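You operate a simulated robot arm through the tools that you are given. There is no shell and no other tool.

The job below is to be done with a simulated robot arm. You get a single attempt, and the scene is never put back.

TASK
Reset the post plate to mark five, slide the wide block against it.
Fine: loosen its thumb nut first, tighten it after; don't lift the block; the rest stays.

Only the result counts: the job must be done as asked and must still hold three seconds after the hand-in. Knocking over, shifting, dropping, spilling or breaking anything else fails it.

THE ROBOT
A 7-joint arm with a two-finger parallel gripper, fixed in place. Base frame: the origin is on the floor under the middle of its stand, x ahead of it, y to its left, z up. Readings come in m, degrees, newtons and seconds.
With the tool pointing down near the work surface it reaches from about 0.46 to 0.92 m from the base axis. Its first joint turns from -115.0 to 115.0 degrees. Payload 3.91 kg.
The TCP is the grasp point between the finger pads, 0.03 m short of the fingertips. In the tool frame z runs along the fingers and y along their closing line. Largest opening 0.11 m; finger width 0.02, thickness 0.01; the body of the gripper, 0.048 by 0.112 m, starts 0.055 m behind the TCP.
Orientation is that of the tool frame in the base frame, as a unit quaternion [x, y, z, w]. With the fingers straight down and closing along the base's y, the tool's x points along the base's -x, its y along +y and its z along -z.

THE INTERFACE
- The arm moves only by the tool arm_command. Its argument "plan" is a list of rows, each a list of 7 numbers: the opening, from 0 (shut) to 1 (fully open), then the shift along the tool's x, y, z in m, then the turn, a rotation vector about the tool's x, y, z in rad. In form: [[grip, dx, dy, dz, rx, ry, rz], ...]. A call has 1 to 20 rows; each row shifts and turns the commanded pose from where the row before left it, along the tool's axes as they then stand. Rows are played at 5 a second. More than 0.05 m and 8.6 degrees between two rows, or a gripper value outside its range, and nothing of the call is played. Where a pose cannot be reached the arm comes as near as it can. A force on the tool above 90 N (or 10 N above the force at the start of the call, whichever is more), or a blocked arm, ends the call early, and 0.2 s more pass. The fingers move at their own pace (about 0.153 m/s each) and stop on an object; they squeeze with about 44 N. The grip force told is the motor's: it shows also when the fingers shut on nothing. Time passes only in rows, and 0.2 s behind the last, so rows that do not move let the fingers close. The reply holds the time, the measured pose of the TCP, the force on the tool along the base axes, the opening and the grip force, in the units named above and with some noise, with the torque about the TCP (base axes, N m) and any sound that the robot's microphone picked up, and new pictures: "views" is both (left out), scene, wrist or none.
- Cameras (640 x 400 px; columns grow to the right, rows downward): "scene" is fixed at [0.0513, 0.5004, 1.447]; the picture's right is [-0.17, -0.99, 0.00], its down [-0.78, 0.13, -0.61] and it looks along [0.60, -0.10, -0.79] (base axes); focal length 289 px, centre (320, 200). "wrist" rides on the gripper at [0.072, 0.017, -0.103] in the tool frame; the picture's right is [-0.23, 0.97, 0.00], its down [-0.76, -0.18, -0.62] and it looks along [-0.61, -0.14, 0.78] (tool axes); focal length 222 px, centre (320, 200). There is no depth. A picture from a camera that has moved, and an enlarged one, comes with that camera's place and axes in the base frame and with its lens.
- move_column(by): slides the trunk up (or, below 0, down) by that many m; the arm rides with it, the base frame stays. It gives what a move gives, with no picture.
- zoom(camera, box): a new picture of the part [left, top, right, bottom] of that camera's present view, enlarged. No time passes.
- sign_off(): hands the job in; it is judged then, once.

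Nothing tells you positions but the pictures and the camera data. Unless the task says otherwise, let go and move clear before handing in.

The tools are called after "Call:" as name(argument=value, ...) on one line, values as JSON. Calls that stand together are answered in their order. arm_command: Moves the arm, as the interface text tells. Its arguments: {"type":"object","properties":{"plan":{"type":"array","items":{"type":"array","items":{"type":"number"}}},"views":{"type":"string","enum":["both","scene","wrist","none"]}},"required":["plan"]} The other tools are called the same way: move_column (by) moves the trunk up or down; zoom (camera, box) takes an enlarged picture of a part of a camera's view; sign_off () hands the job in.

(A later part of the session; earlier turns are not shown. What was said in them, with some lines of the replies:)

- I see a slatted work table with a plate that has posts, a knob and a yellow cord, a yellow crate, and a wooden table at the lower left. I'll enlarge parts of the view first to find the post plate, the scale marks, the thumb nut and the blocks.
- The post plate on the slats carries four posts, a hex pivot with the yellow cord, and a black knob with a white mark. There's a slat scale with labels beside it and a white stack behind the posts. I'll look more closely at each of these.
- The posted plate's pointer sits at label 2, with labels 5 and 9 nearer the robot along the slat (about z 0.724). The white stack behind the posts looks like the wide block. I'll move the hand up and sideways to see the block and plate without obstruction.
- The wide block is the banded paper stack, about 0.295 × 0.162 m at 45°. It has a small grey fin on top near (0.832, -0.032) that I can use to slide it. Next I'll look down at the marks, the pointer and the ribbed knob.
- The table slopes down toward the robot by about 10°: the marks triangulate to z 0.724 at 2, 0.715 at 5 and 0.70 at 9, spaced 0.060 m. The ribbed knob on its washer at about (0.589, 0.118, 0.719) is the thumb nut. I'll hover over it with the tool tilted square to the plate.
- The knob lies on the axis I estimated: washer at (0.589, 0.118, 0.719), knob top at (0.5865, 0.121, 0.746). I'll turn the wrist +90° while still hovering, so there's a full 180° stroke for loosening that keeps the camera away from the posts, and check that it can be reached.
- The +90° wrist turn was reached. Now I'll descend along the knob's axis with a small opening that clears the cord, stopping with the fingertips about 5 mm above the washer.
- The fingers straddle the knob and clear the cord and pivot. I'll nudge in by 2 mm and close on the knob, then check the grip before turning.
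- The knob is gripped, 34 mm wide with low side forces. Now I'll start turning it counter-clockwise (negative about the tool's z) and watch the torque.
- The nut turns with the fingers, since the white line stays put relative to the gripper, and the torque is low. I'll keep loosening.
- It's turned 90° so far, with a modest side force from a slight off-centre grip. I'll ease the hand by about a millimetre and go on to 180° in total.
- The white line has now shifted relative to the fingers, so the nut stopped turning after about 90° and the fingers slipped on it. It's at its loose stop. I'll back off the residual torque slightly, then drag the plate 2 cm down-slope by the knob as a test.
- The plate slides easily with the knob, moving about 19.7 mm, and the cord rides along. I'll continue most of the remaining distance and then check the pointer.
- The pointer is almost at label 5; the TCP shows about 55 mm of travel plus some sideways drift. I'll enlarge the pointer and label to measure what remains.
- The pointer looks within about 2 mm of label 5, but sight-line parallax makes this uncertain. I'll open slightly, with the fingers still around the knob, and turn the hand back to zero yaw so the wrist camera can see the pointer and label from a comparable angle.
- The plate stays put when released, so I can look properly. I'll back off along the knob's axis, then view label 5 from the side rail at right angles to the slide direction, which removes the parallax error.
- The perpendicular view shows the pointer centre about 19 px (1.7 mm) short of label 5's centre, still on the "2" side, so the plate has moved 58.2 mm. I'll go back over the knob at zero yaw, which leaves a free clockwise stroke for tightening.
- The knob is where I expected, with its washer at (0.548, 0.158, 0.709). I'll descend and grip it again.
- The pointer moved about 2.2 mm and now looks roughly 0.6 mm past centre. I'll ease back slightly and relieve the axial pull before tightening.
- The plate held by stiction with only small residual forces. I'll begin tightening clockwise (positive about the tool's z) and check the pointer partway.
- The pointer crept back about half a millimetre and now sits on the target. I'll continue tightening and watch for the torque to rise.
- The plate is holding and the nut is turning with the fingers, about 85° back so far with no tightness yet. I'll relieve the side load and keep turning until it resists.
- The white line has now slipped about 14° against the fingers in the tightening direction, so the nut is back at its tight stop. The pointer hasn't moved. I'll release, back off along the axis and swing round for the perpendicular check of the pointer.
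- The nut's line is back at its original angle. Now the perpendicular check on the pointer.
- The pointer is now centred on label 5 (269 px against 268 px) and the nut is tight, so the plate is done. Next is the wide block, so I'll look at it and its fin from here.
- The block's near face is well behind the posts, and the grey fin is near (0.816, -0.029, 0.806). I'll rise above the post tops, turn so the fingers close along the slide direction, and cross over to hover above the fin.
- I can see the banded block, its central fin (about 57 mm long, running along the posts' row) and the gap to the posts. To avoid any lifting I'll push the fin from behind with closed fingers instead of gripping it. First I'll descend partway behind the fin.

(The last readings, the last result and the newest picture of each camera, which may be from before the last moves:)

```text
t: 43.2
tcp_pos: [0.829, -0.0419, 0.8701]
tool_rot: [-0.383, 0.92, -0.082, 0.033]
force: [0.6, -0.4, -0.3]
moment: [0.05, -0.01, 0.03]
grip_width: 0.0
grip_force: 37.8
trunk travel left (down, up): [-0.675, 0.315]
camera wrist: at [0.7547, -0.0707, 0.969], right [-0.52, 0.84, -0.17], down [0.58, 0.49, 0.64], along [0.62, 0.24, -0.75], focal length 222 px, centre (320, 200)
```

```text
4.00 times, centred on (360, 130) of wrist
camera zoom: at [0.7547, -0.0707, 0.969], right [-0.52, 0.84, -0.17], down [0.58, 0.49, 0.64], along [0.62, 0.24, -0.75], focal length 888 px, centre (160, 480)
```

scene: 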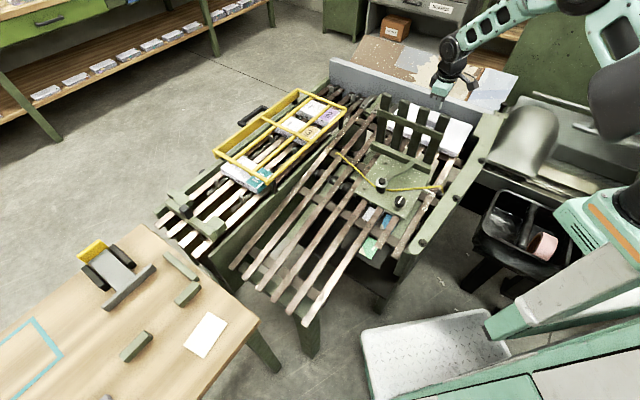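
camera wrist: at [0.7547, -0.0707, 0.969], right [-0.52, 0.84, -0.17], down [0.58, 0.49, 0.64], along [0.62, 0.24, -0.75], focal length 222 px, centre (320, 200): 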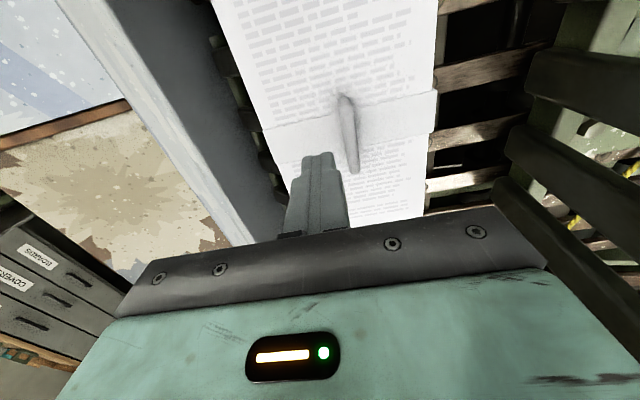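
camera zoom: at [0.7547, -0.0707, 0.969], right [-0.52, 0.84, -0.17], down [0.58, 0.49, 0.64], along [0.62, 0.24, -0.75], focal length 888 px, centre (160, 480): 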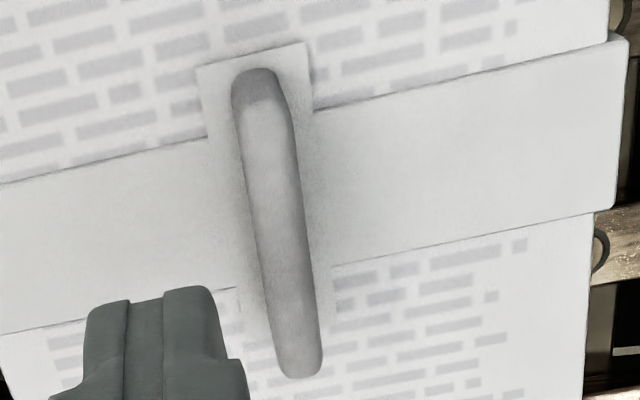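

The block is about 25–30 mm thick and the fin about 26 mm tall, with my closed fingers 7 mm behind it. I'll lower until the fingertips sit about 14 mm below the fin's top, well above the paper.

Call:
arm_command(plan=[[0, 0.0015, 0, 0.02, 0, 0, 0], [0, 0, 0, 0.016, 0, 0, 0], [0, 0, 0, 0.008, 0, 0, 0], [0, 0, 0, 0, 0, 0, 0]], views="wrist")

Call:
zoom(camera="wrist", box=[200, 80, 440, 230])

Call:
zoom(camera="scene", box=[400, 70, 490, 170])

```text
t: 44.2
tcp_pos: [0.8334, -0.0515, 0.8268]
tool_rot: [-0.383, 0.92, -0.08, 0.034]
force: [0.4, -0.4, -0.7]
moment: [-0.01, 0.02, -0.01]
grip_width: 0.0
grip_force: 37.3
trunk travel left (down, up): [-0.675, 0.315]
camera wrist: at [0.7588, -0.0773, 0.9252], right [-0.52, 0.84, -0.17], down [0.58, 0.49, 0.64], along [0.62, 0.24, -0.75], focal length 222 px, centre (320, 200)
```

wrist: 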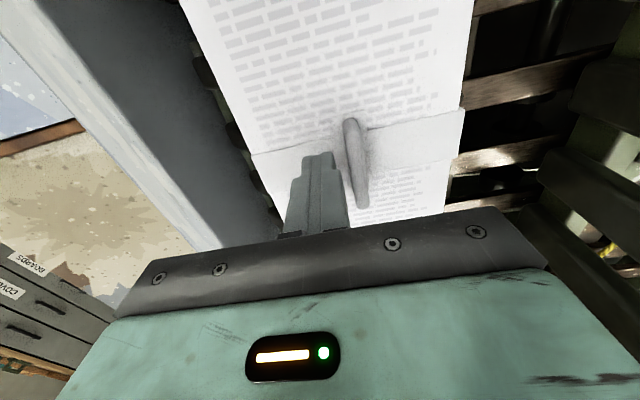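

```text
2.67 times, centred on (320, 155) of wrist
camera zoom: at [0.7588, -0.0773, 0.9252], right [-0.52, 0.84, -0.17], down [0.58, 0.49, 0.64], along [0.62, 0.24, -0.75], focal length 592 px, centre (320, 320)
```

zoom: 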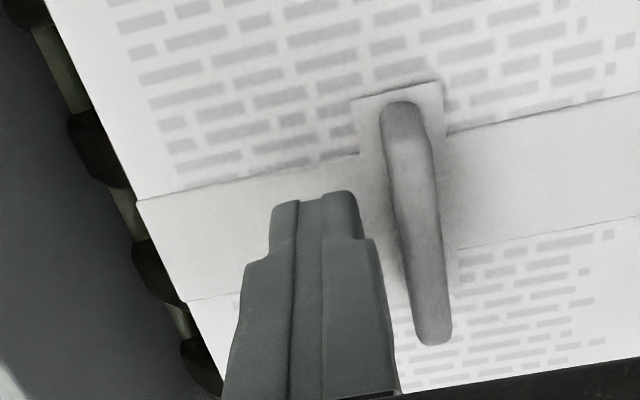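

```text
4.00 times, centred on (445, 120) of scene
camera zoom: at [0.0513, 0.5004, 1.447], right [-0.17, -0.99, 0.0], down [-0.78, 0.13, -0.61], along [0.6, -0.1, -0.79], focal length 1156 px, centre (-180, 520)
```

zoom: 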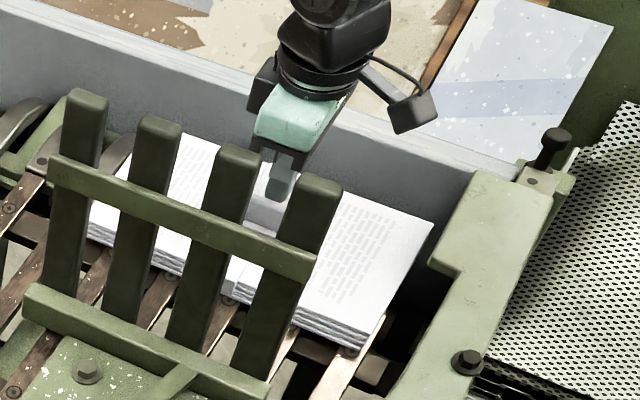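

The fingers are behind the fin with about 8 mm of gap. I'll lower 6 mm more, centre on the fin and make a first gentle push toward the posts.

Call:
arm_command(plan=[[0, -0.003, 0, 0.006, 0, 0, 0], [0, 0, 0.005, 0, 0, 0, 0], [0, 0, 0.004, 0, 0, 0, 0], [0, 0, 0.004, 0, 0, 0, 0], [0, 0, 0.004, 0, 0, 0, 0], [0, 0, 0.003, 0, 0, 0, 0]], views="both")

Call:
zoom(camera="wrist", box=[200, 80, 440, 230])

Call:
zoom(camera="scene", box=[400, 70, 490, 170])

```text
t: 45.6
tcp_pos: [0.8221, -0.0353, 0.8174]
tool_rot: [-0.383, 0.92, -0.081, 0.033]
force: [0.7, -0.2, 0.5]
moment: [-0.07, -0.03, -0.01]
grip_width: 0.0001
grip_force: 37.6
trunk travel left (down, up): [-0.675, 0.315]
camera wrist: at [0.7473, -0.0622, 0.9154], right [-0.52, 0.84, -0.17], down [0.58, 0.49, 0.64], along [0.62, 0.24, -0.75], focal length 222 px, centre (320, 200)
```

scene: 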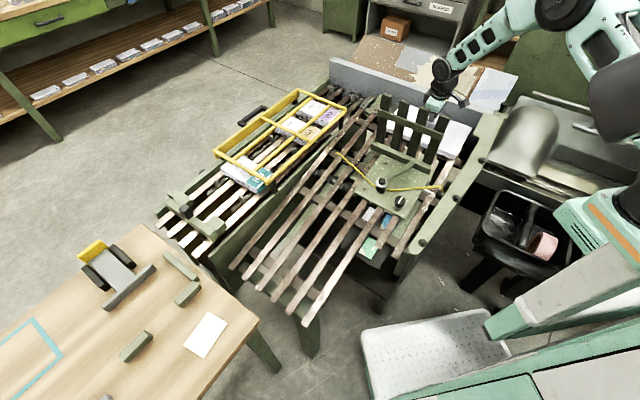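
wrist: 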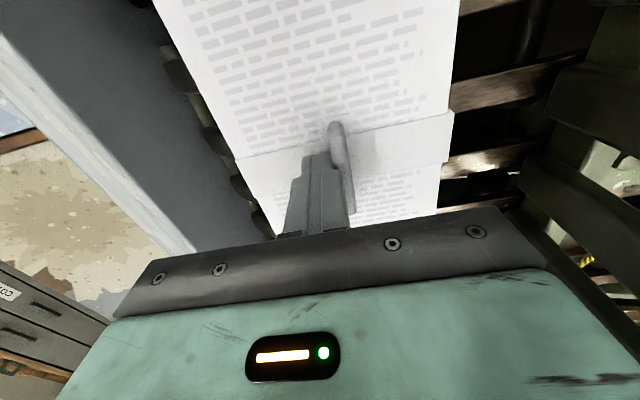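

```text
2.67 times, centred on (320, 155) of wrist
camera zoom: at [0.7473, -0.0622, 0.9154], right [-0.52, 0.84, -0.17], down [0.58, 0.49, 0.64], along [0.62, 0.24, -0.75], focal length 592 px, centre (320, 320)
```

zoom: 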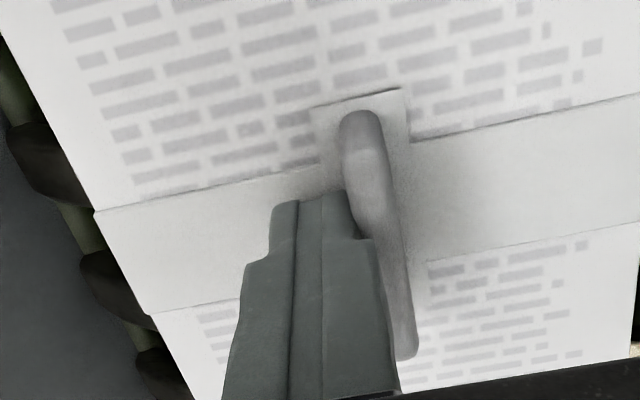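

```text
4.00 times, centred on (445, 120) of scene
camera zoom: at [0.0513, 0.5004, 1.447], right [-0.17, -0.99, 0.0], down [-0.78, 0.13, -0.61], along [0.6, -0.1, -0.79], focal length 1156 px, centre (-180, 520)
```

zoom: 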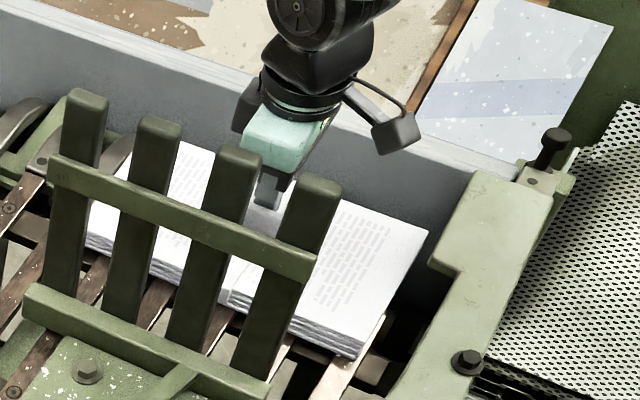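

The block is sliding with very little force. I'll keep pushing slowly and check again before the expected contact.

Call:
arm_command(plan=[[0, 0, 0.004, 0, 0, 0, 0], [0, 0, 0.004, 0, 0, 0, 0], [0, 0, 0.004, 0, 0, 0, 0], [0, 0, 0.004, 0, 0, 0, 0], [0, 0, 0.004, 0, 0, 0, 0], [0, 0, 0.004, 0, 0, 0, 0], [0, 0, 0.004, 0, 0, 0, 0], [0, 0, 0.004, 0, 0, 0, 0]], views="both")

Call:
zoom(camera="wrist", box=[200, 40, 520, 230])

Call:
zoom(camera="scene", box=[390, 80, 490, 180])

```text
t: 47.4
tcp_pos: [0.8006, -0.0123, 0.8128]
tool_rot: [-0.382, 0.92, -0.081, 0.033]
force: [0.7, 0.1, 1.0]
moment: [0.01, 0.0, 0.0]
grip_width: 0.0
grip_force: 38.0
trunk travel left (down, up): [-0.675, 0.315]
camera wrist: at [0.7252, -0.0397, 0.9102], right [-0.52, 0.84, -0.17], down [0.58, 0.49, 0.64], along [0.62, 0.24, -0.75], focal length 222 px, centre (320, 200)
```

scene: 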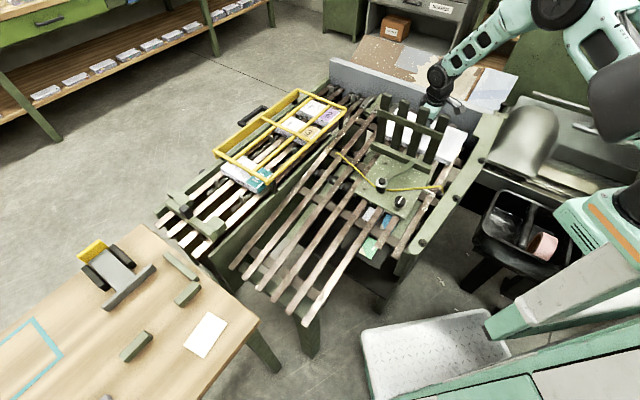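
wrist: 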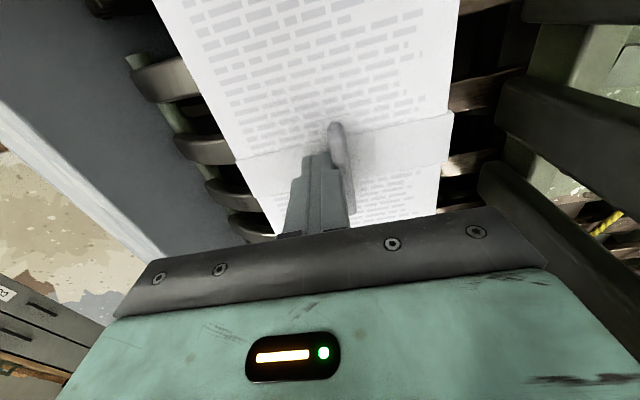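

```text
2.00 times, centred on (360, 135) of wrist
camera zoom: at [0.7252, -0.0397, 0.9102], right [-0.52, 0.84, -0.17], down [0.58, 0.49, 0.64], along [0.62, 0.24, -0.75], focal length 444 px, centre (240, 330)
```

zoom: 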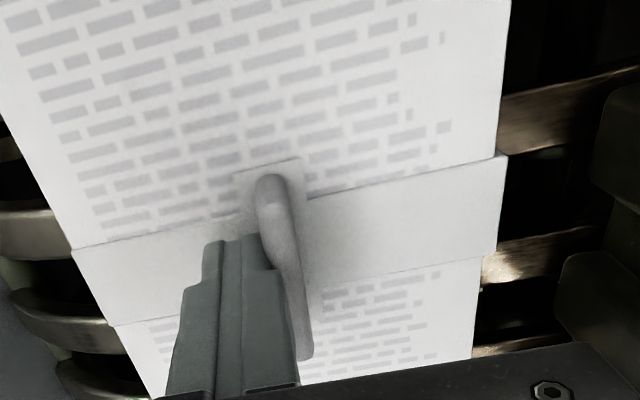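

```text
4.00 times, centred on (440, 130) of scene
camera zoom: at [0.0513, 0.5004, 1.447], right [-0.17, -0.99, 0.0], down [-0.78, 0.13, -0.61], along [0.6, -0.1, -0.79], focal length 1156 px, centre (-160, 480)
```

zoom: 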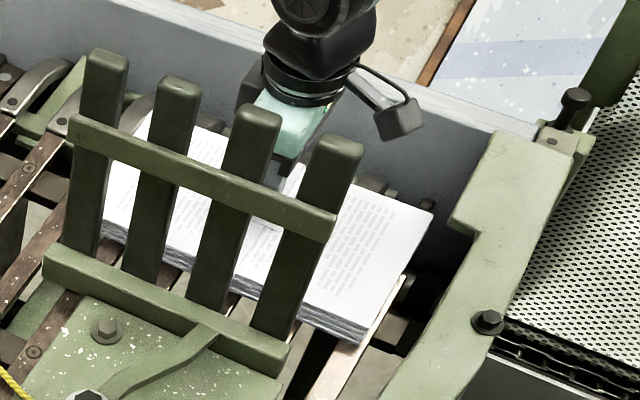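

The block is square and moving freely, and I estimate about 20 mm to go. I'll continue, shifting to finer steps so contact shows up gently.

Call:
arm_command(plan=[[0, 0, 0.004, 0, 0, 0, 0], [0, 0, 0.004, 0, 0, 0, 0], [0, 0, 0.003, 0, 0, 0, 0], [0, 0, 0.002, 0, 0, 0, 0]], views="both")

Call:
zoom(camera="scene", box=[390, 80, 490, 180])

Call:
zoom(camera="wrist", box=[360, 0, 640, 230])

```text
t: 48.4
tcp_pos: [0.79, -0.0037, 0.8098]
tool_rot: [-0.383, 0.92, -0.081, 0.032]
force: [0.9, 0.1, 1.3]
moment: [0.01, -0.01, -0.01]
grip_width: 0.0
grip_force: 37.6
trunk travel left (down, up): [-0.675, 0.315]
camera wrist: at [0.7157, -0.0311, 0.908], right [-0.52, 0.84, -0.17], down [0.58, 0.49, 0.64], along [0.62, 0.24, -0.75], focal length 222 px, centre (320, 200)
```

scene: 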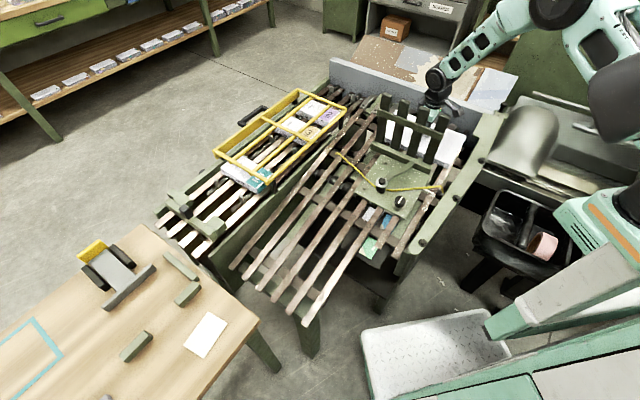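
wrist: 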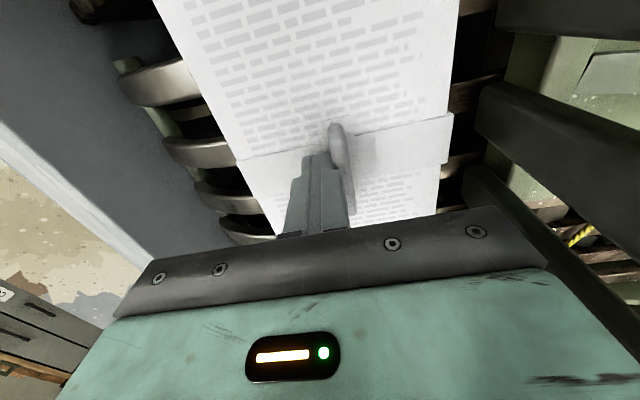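

```text
4.00 times, centred on (440, 130) of scene
camera zoom: at [0.0513, 0.5004, 1.447], right [-0.17, -0.99, 0.0], down [-0.78, 0.13, -0.61], along [0.6, -0.1, -0.79], focal length 1156 px, centre (-160, 480)
```

zoom: 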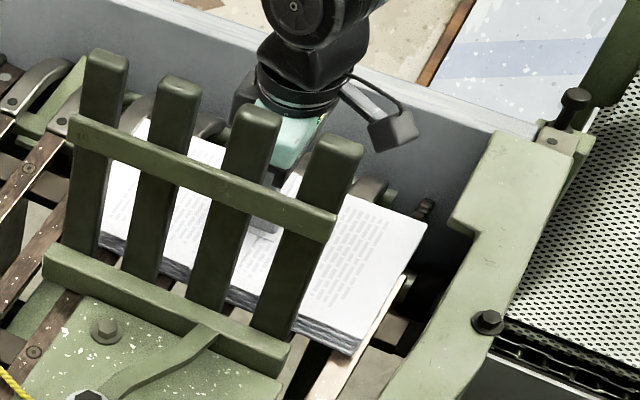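

```text
1.74 times, centred on (500, 115) of wrist
camera zoom: at [0.7157, -0.0311, 0.908], right [-0.52, 0.84, -0.17], down [0.58, 0.49, 0.64], along [0.62, 0.24, -0.75], focal length 386 px, centre (7, 348)
```

zoom: 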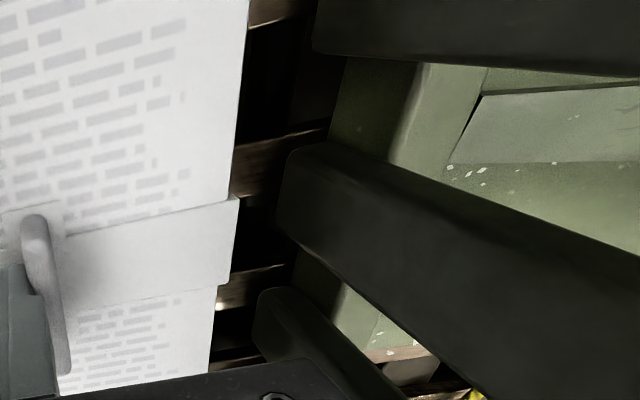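

No contact yet; the gap to the posts still shows in the wrist view. Continuing in fine steps.

Call:
arm_command(plan=[[0, 0, 0.003, 0, 0, 0, 0], [0, 0, 0.003, 0, 0, 0, 0], [0, 0, 0.002, 0, 0, 0, 0], [0, 0, 0.002, 0, 0, 0, 0]], views="wrist")

Call:
zoom(camera="scene", box=[390, 110, 470, 180])

Call:
zoom(camera="wrist", box=[360, 0, 640, 230])

```text
t: 49.4
tcp_pos: [0.7838, 0.0028, 0.8089]
tool_rot: [-0.383, 0.92, -0.08, 0.033]
force: [0.2, 0.1, 0.3]
moment: [-0.04, -0.07, -0.01]
grip_width: 0.0
grip_force: 37.7
trunk travel left (down, up): [-0.675, 0.315]
camera wrist: at [0.7092, -0.0243, 0.9063], right [-0.52, 0.84, -0.17], down [0.58, 0.49, 0.64], along [0.62, 0.24, -0.75], focal length 222 px, centre (320, 200)
```

wrist: 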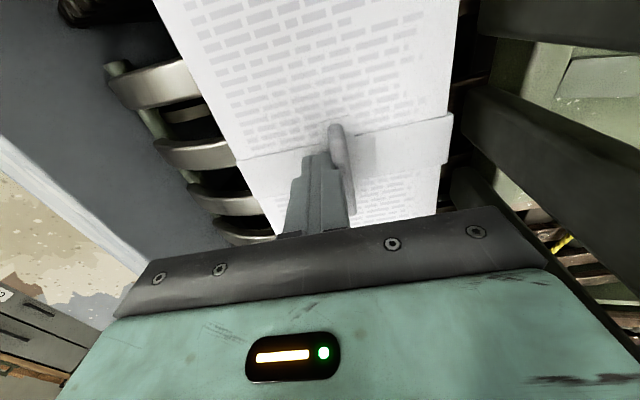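

```text
5.71 times, centred on (430, 145) of scene
camera zoom: at [0.0513, 0.5004, 1.447], right [-0.17, -0.99, 0.0], down [-0.78, 0.13, -0.61], along [0.6, -0.1, -0.79], focal length 1651 px, centre (-309, 514)
```

zoom: 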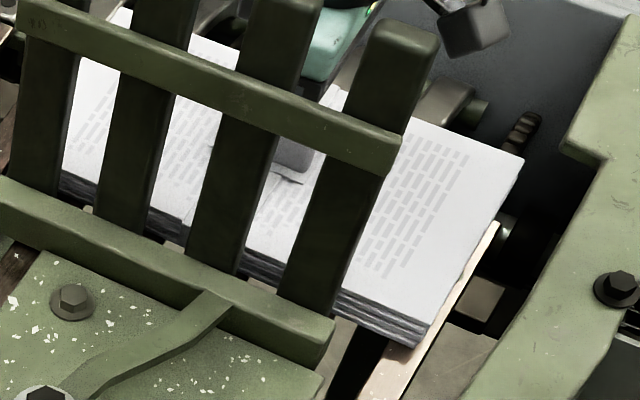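

```text
1.74 times, centred on (500, 115) of wrist
camera zoom: at [0.7092, -0.0243, 0.9063], right [-0.52, 0.84, -0.17], down [0.58, 0.49, 0.64], along [0.62, 0.24, -0.75], focal length 386 px, centre (7, 348)
```

zoom: 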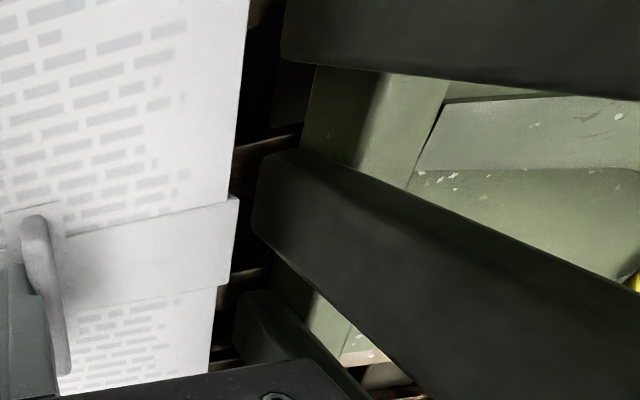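

About 8 mm of gap is left by the rate it's closing. Continuing in 2 mm steps.

Call:
arm_command(plan=[[0, 0, 0.002, 0, 0, 0, 0], [0, 0, 0.002, 0, 0, 0, 0], [0, 0, 0.002, 0, 0, 0, 0], [0, 0, 0, 0, 0, 0, 0]], views="wrist")

Call:
zoom(camera="wrist", box=[360, 0, 640, 230])

Call:
zoom(camera="scene", box=[390, 110, 470, 180])

```text
t: 50.4
tcp_pos: [0.7785, 0.0062, 0.8078]
tool_rot: [-0.382, 0.92, -0.08, 0.033]
force: [0.9, -0.2, 1.1]
moment: [-0.01, -0.02, 0.0]
grip_width: 0.0
grip_force: 38.0
trunk travel left (down, up): [-0.675, 0.315]
camera wrist: at [0.7049, -0.0199, 0.9052], right [-0.52, 0.84, -0.17], down [0.58, 0.49, 0.64], along [0.62, 0.24, -0.75], focal length 222 px, centre (320, 200)
```

wrist: 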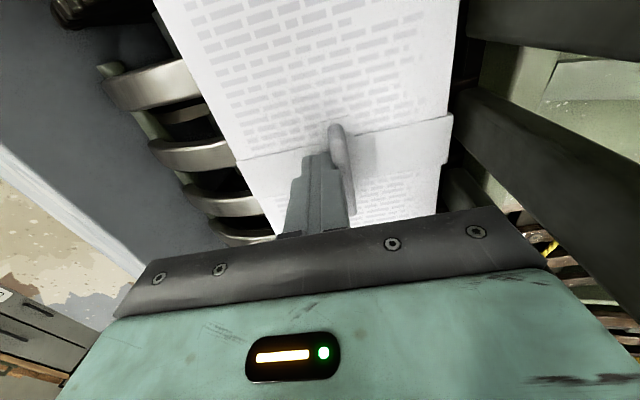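

```text
1.74 times, centred on (500, 115) of wrist
camera zoom: at [0.7049, -0.0199, 0.9052], right [-0.52, 0.84, -0.17], down [0.58, 0.49, 0.64], along [0.62, 0.24, -0.75], focal length 386 px, centre (7, 348)
```

zoom: 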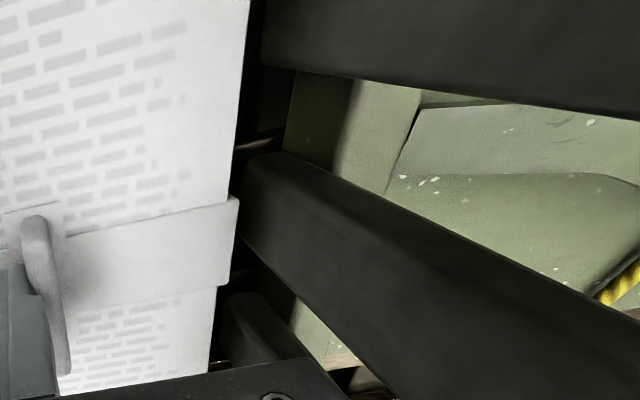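

```text
5.71 times, centred on (430, 145) of scene
camera zoom: at [0.0513, 0.5004, 1.447], right [-0.17, -0.99, 0.0], down [-0.78, 0.13, -0.61], along [0.6, -0.1, -0.79], focal length 1651 px, centre (-309, 514)
```

zoom: 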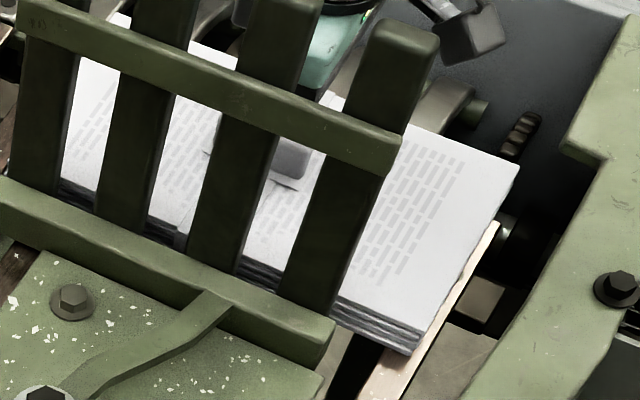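

Call:
arm_command(plan=[[0, 0, 0.002, 0, 0, 0, 0], [0, 0, 0.002, 0, 0, 0, 0], [0, 0, 0, 0, 0, 0, 0]], views="none")

Call:
zoom(camera="wrist", box=[360, 0, 640, 230])

```text
t: 51.2
tcp_pos: [0.7769, 0.0102, 0.806]
tool_rot: [-0.383, 0.92, -0.08, 0.034]
force: [0.5, -0.7, 0.7]
moment: [0.01, -0.01, -0.02]
grip_width: 0.0001
grip_force: 38.0
trunk travel left (down, up): [-0.675, 0.315]
```

```text
1.74 times, centred on (500, 115) of wrist
camera zoom: at [0.7019, -0.0172, 0.9047], right [-0.52, 0.84, -0.17], down [0.58, 0.49, 0.64], along [0.62, 0.24, -0.75], focal length 386 px, centre (7, 348)
```

zoom: 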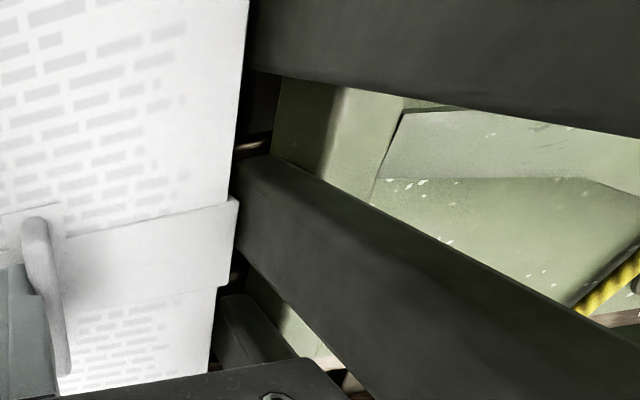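

Call:
arm_command(plan=[[0, 0, 0.002, 0, 0, 0, 0], [0, 0, 0.001, 0, 0, 0, 0], [0, 0, 0, 0, 0, 0, 0]], views="none")

Call:
zoom(camera="wrist", box=[360, 0, 640, 230])

Call:
zoom(camera="scene", box=[390, 110, 470, 180])

```text
t: 52.0
tcp_pos: [0.7759, 0.0111, 0.8069]
tool_rot: [-0.381, 0.92, -0.081, 0.034]
force: [9.5, -6.3, 1.6]
moment: [-0.12, -0.21, -0.05]
grip_width: 0.0
grip_force: 38.0
trunk travel left (down, up): [-0.675, 0.315]
```

```text
1.74 times, centred on (500, 115) of wrist
camera zoom: at [0.7005, -0.0161, 0.9042], right [-0.52, 0.84, -0.17], down [0.58, 0.49, 0.65], along [0.62, 0.24, -0.74], focal length 386 px, centre (7, 348)
```

zoom: 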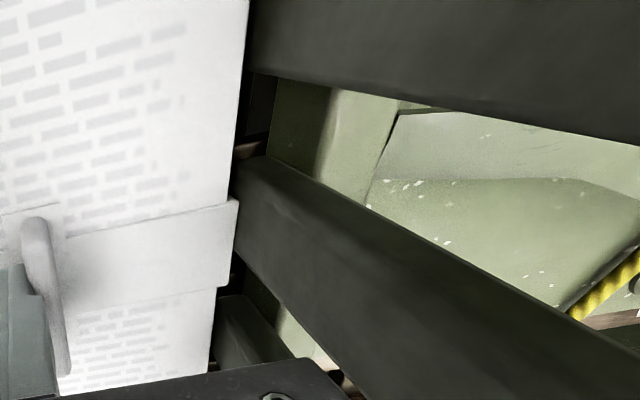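

```text
5.71 times, centred on (430, 145) of scene
camera zoom: at [0.0513, 0.5004, 1.447], right [-0.17, -0.99, 0.0], down [-0.78, 0.13, -0.61], along [0.6, -0.1, -0.79], focal length 1651 px, centre (-309, 514)
```

zoom: 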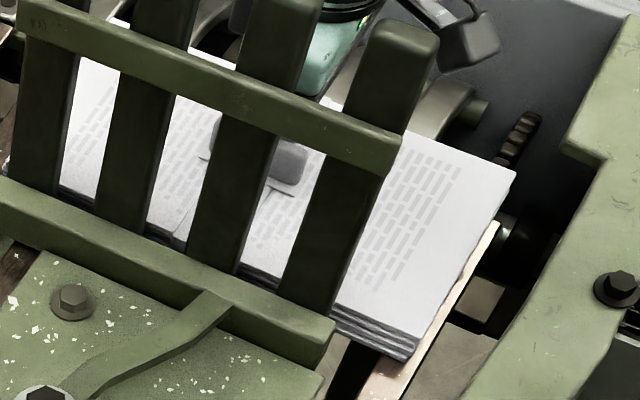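

Contact: about 11 N is now opposing the push, with almost no twisting moment, so the block sits flat against the posts. I'll back the fingers away from the fin, rise clear, and inspect.

Call:
arm_command(plan=[[0, 0, -0.003, 0, 0, 0, 0], [0, 0, -0.006, 0, 0, 0, 0], [0, 0, -0.006, 0, 0, 0, 0], [0, 0, 0, -0.02, 0, 0, 0], [0, 0, 0, -0.04, 0, 0, 0], [0, 0, 0, -0.045, 0, 0, 0], [0, 0, 0, -0.045, 0, 0, 0], [0, 0, 0, -0.045, 0, 0, 0], [0, 0, 0, -0.045, 0, 0, 0], [0, 0, 0, 0, 0, 0, 0]], views="both")

Call:
zoom(camera="wrist", box=[200, 0, 520, 200])

Call:
zoom(camera="scene", box=[390, 110, 470, 180])

Call:
zoom(camera="scene", box=[426, 188, 442, 198])

```text
t: 54.2
tcp_pos: [0.755, 0.0306, 1.0452]
tool_rot: [-0.383, 0.92, -0.081, 0.033]
force: [-0.1, 0.7, 0.1]
moment: [0.02, 0.01, 0.01]
grip_width: 0.0
grip_force: 37.4
trunk travel left (down, up): [-0.675, 0.315]
camera wrist: at [0.681, 0.0034, 1.1434], right [-0.52, 0.84, -0.17], down [0.58, 0.49, 0.64], along [0.62, 0.24, -0.75], focal length 222 px, centre (320, 200)
```

scene: 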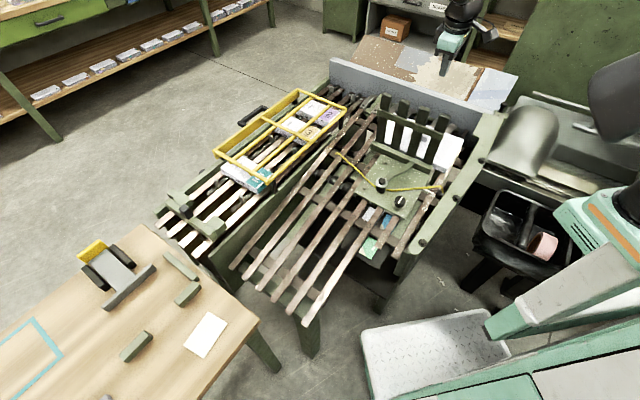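
wrist: 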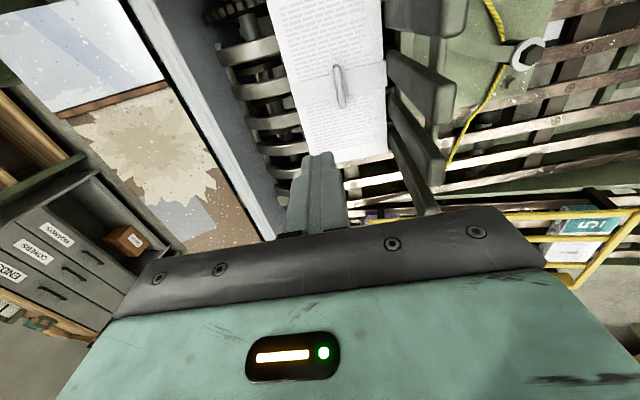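

```text
2.00 times, centred on (360, 100) of wrist
camera zoom: at [0.681, 0.0034, 1.1434], right [-0.52, 0.84, -0.17], down [0.58, 0.49, 0.64], along [0.62, 0.24, -0.75], focal length 444 px, centre (240, 400)
```

zoom: 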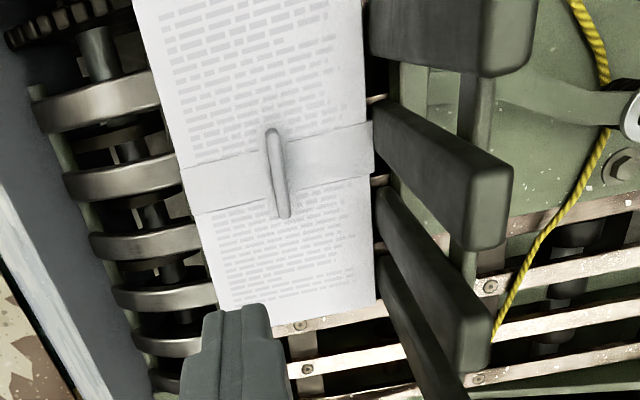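

```text
5.71 times, centred on (430, 145) of scene
camera zoom: at [0.0513, 0.5004, 1.447], right [-0.17, -0.99, 0.0], down [-0.78, 0.13, -0.61], along [0.6, -0.1, -0.79], focal length 1651 px, centre (-309, 514)
```

zoom: 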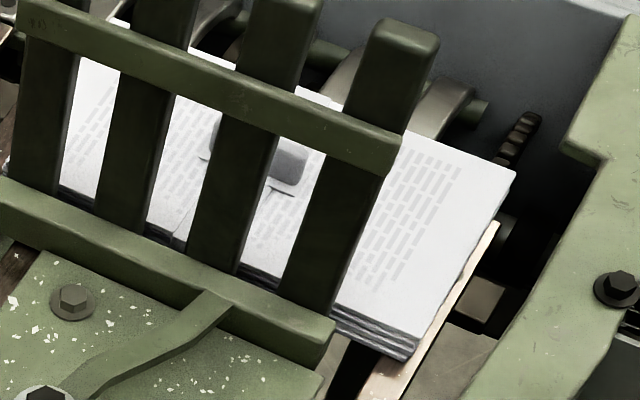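

```text
16.00 times, centred on (434, 193) of scene
camera zoom: at [0.0513, 0.5004, 1.447], right [-0.17, -0.99, 0.0], down [-0.78, 0.13, -0.61], along [0.6, -0.1, -0.79], focal length 4624 px, centre (-1504, 312)
```

zoom: 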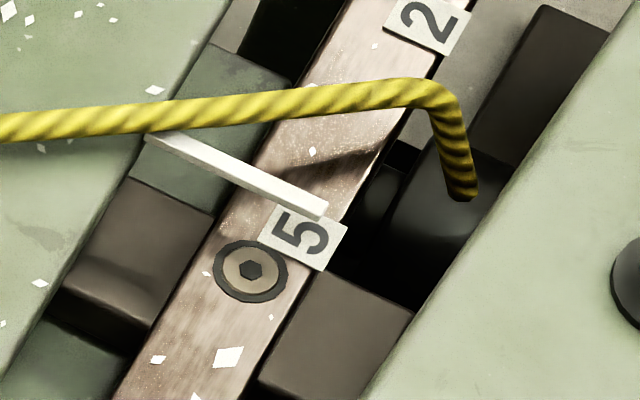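

The pointer is unchanged at 5. I'll check closely that the block really touches the posts along its whole edge.

Call:
zoom(camera="wrist", box=[350, 20, 430, 70])

Call:
zoom(camera="wrist", box=[350, 80, 430, 130])

Call:
zoom(camera="wrist", box=[350, 110, 430, 160])

Call:
zoom(camera="wrist", box=[350, 0, 430, 30])

Call:
zoom(camera="scene", box=[395, 130, 450, 165])

```text
8.00 times, centred on (390, 45) of wrist
camera zoom: at [0.681, 0.0034, 1.1434], right [-0.52, 0.84, -0.17], down [0.58, 0.49, 0.64], along [0.62, 0.24, -0.75], focal length 1777 px, centre (-240, 1440)
```

zoom: 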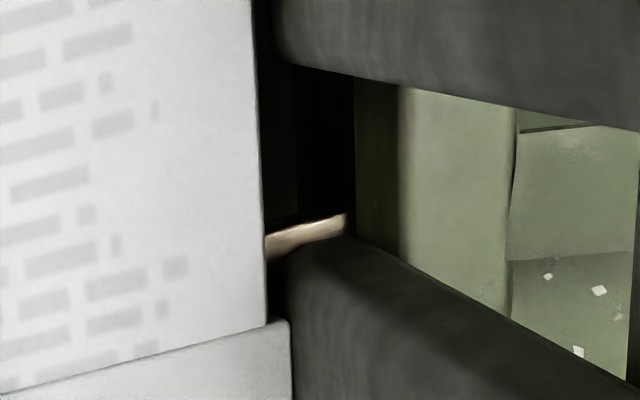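

```text
8.00 times, centred on (390, 105) of wrist
camera zoom: at [0.681, 0.0034, 1.1434], right [-0.52, 0.84, -0.17], down [0.58, 0.49, 0.64], along [0.62, 0.24, -0.75], focal length 1777 px, centre (-240, 960)
```

zoom: 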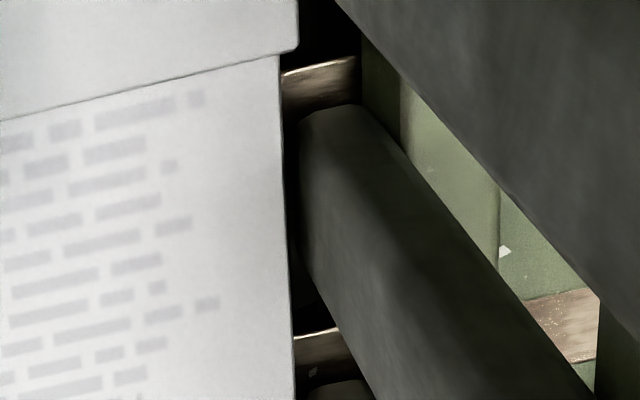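

```text
8.00 times, centred on (390, 135) of wrist
camera zoom: at [0.681, 0.0034, 1.1434], right [-0.52, 0.84, -0.17], down [0.58, 0.49, 0.64], along [0.62, 0.24, -0.75], focal length 1777 px, centre (-240, 720)
```

zoom: 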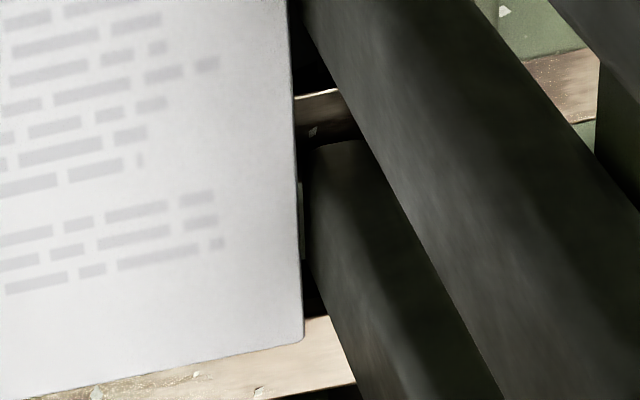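

```text
8.00 times, centred on (390, 15) of wrist
camera zoom: at [0.681, 0.0034, 1.1434], right [-0.52, 0.84, -0.17], down [0.58, 0.49, 0.64], along [0.62, 0.24, -0.75], focal length 1777 px, centre (-240, 1680)
```

zoom: 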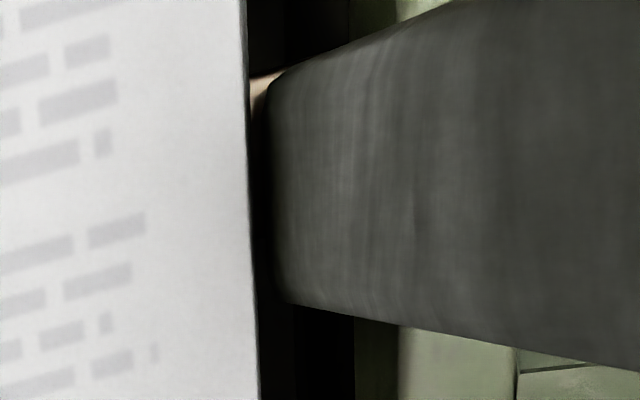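

```text
11.43 times, centred on (422, 148) of scene
camera zoom: at [0.0513, 0.5004, 1.447], right [-0.17, -0.99, 0.0], down [-0.78, 0.13, -0.61], along [0.6, -0.1, -0.79], focal length 3302 px, centre (-851, 800)
```

zoom: 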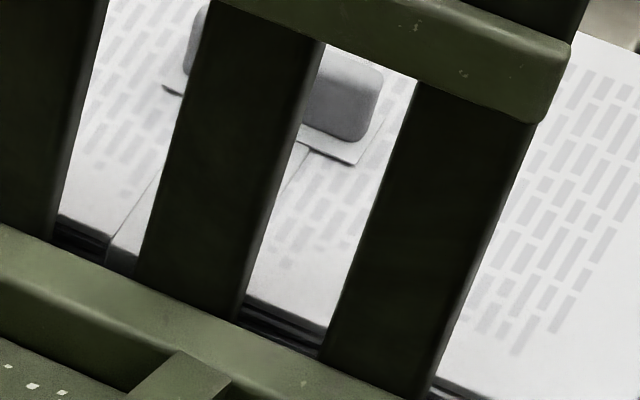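

The band around the block meets the second post, and its near edge runs parallel to the plate's bar (44.8° against 44.9°). The contact force acted at the fin, so the block is flush. I'll move further clear, wait a moment, and check that everything holds still.

Call:
arm_command(plan=[[0.3, 0, 0, -0.03, 0, 0, 0], [0.3, 0, 0, -0.03, 0, 0, 0], [0.3, 0, 0, -0.03, 0, 0, 0], [0.3, 0, 0, 0, 0, 0, 0], [0.3, 0, 0, 0, 0, 0, 0], [0.3, 0, 0, 0, 0, 0, 0], [0.3, 0, 0, 0, 0, 0, 0], [0.3, 0, 0, 0, 0, 0, 0], [0.3, 0, 0, 0, 0, 0, 0], [0.3, 0, 0, 0, 0, 0, 0], [0.3, 0, 0, 0, 0, 0, 0], [0.3, 0, 0, 0, 0, 0, 0]], views="both")

Call:
zoom(camera="scene", box=[370, 90, 490, 220])

Call:
zoom(camera="scene", box=[426, 188, 442, 198])

Call:
zoom(camera="wrist", box=[300, 0, 460, 130])

```text
t: 56.8
tcp_pos: [0.7448, 0.0431, 1.1334]
tool_rot: [-0.382, 0.92, -0.081, 0.034]
force: [0.6, -0.8, 0.1]
moment: [-0.01, -0.02, -0.02]
grip_width: 0.0329
grip_force: 0.1
trunk travel left (down, up): [-0.675, 0.315]
camera wrist: at [0.6701, 0.0153, 1.2317], right [-0.52, 0.84, -0.17], down [0.58, 0.49, 0.64], along [0.62, 0.24, -0.75], focal length 222 px, centre (320, 200)
```

scene: 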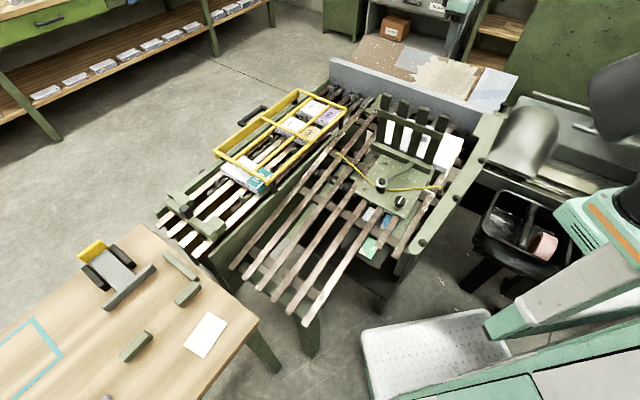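
wrist: 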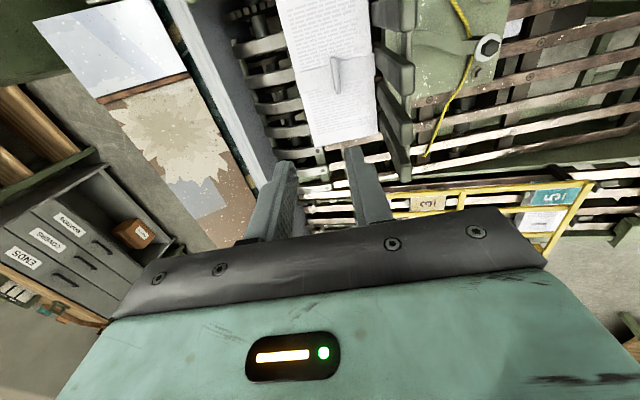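

```text
3.08 times, centred on (430, 155) of scene
camera zoom: at [0.0513, 0.5004, 1.447], right [-0.17, -0.99, 0.0], down [-0.78, 0.13, -0.61], along [0.6, -0.1, -0.79], focal length 889 px, centre (-18, 338)
```

zoom: 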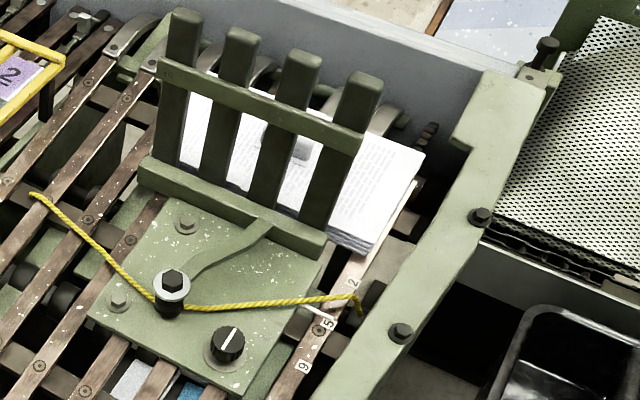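

```text
16.00 times, centred on (434, 193) of scene
camera zoom: at [0.0513, 0.5004, 1.447], right [-0.17, -0.99, 0.0], down [-0.78, 0.13, -0.61], along [0.6, -0.1, -0.79], focal length 4624 px, centre (-1504, 312)
```

zoom: 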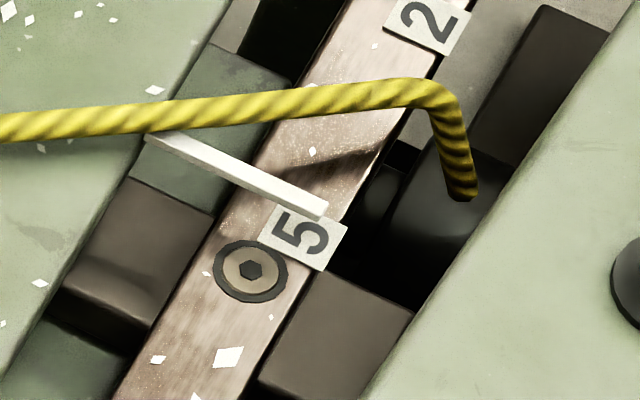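

```text
3.08 times, centred on (380, 65) of wrist
camera zoom: at [0.6701, 0.0153, 1.2317], right [-0.52, 0.84, -0.17], down [0.58, 0.49, 0.64], along [0.62, 0.24, -0.75], focal length 684 px, centre (135, 615)
```

zoom: 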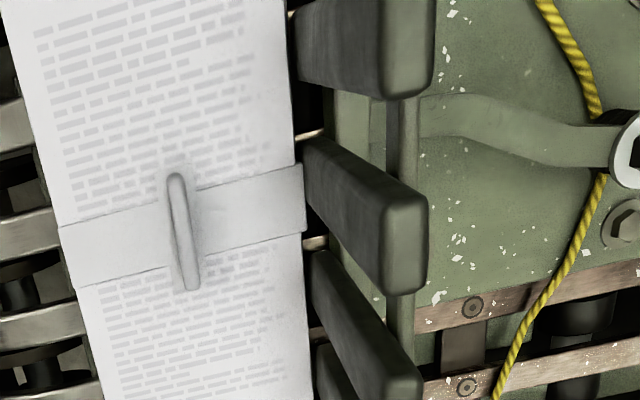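

Everything held still through the wait: the pointer is centred on 5, the nut is back at its tight angle, and the block rests against the posts. Nothing else looks disturbed and the arm is clear, so I'm handing in.

Call:
sign_off()

```text
The job is handed in.
```

The post plate is now at mark five with its thumb nut tightened, and the wide block sits against the posts. I've handed the job in; no verdict came back with the hand-in.

- **Plate:** I loosened the nut about 90° to its stop and slid the plate down from mark two. Seen square-on, the pointer is centred on the 5 to within a fraction of a millimetre.
- **Thumb nut:** I turned it back until it hit its tight stop, and its white line is at the original angle.
- **Block:** I slid it along the slats by pushing the fin on top from behind, without gripping or lifting it. It stopped against the posts with about 11 N of resistance.
- **Contact:** The paper band around the block touches the second post, so the sheets themselves stop a few millimetres short of the posts. The block's edge is parallel to the plate.
- **Everything else:** The pointer and block held still for about two seconds after I moved clear. Nothing else looked disturbed; the yellow cord moved along with the plate, as it runs round the plate's pivot.
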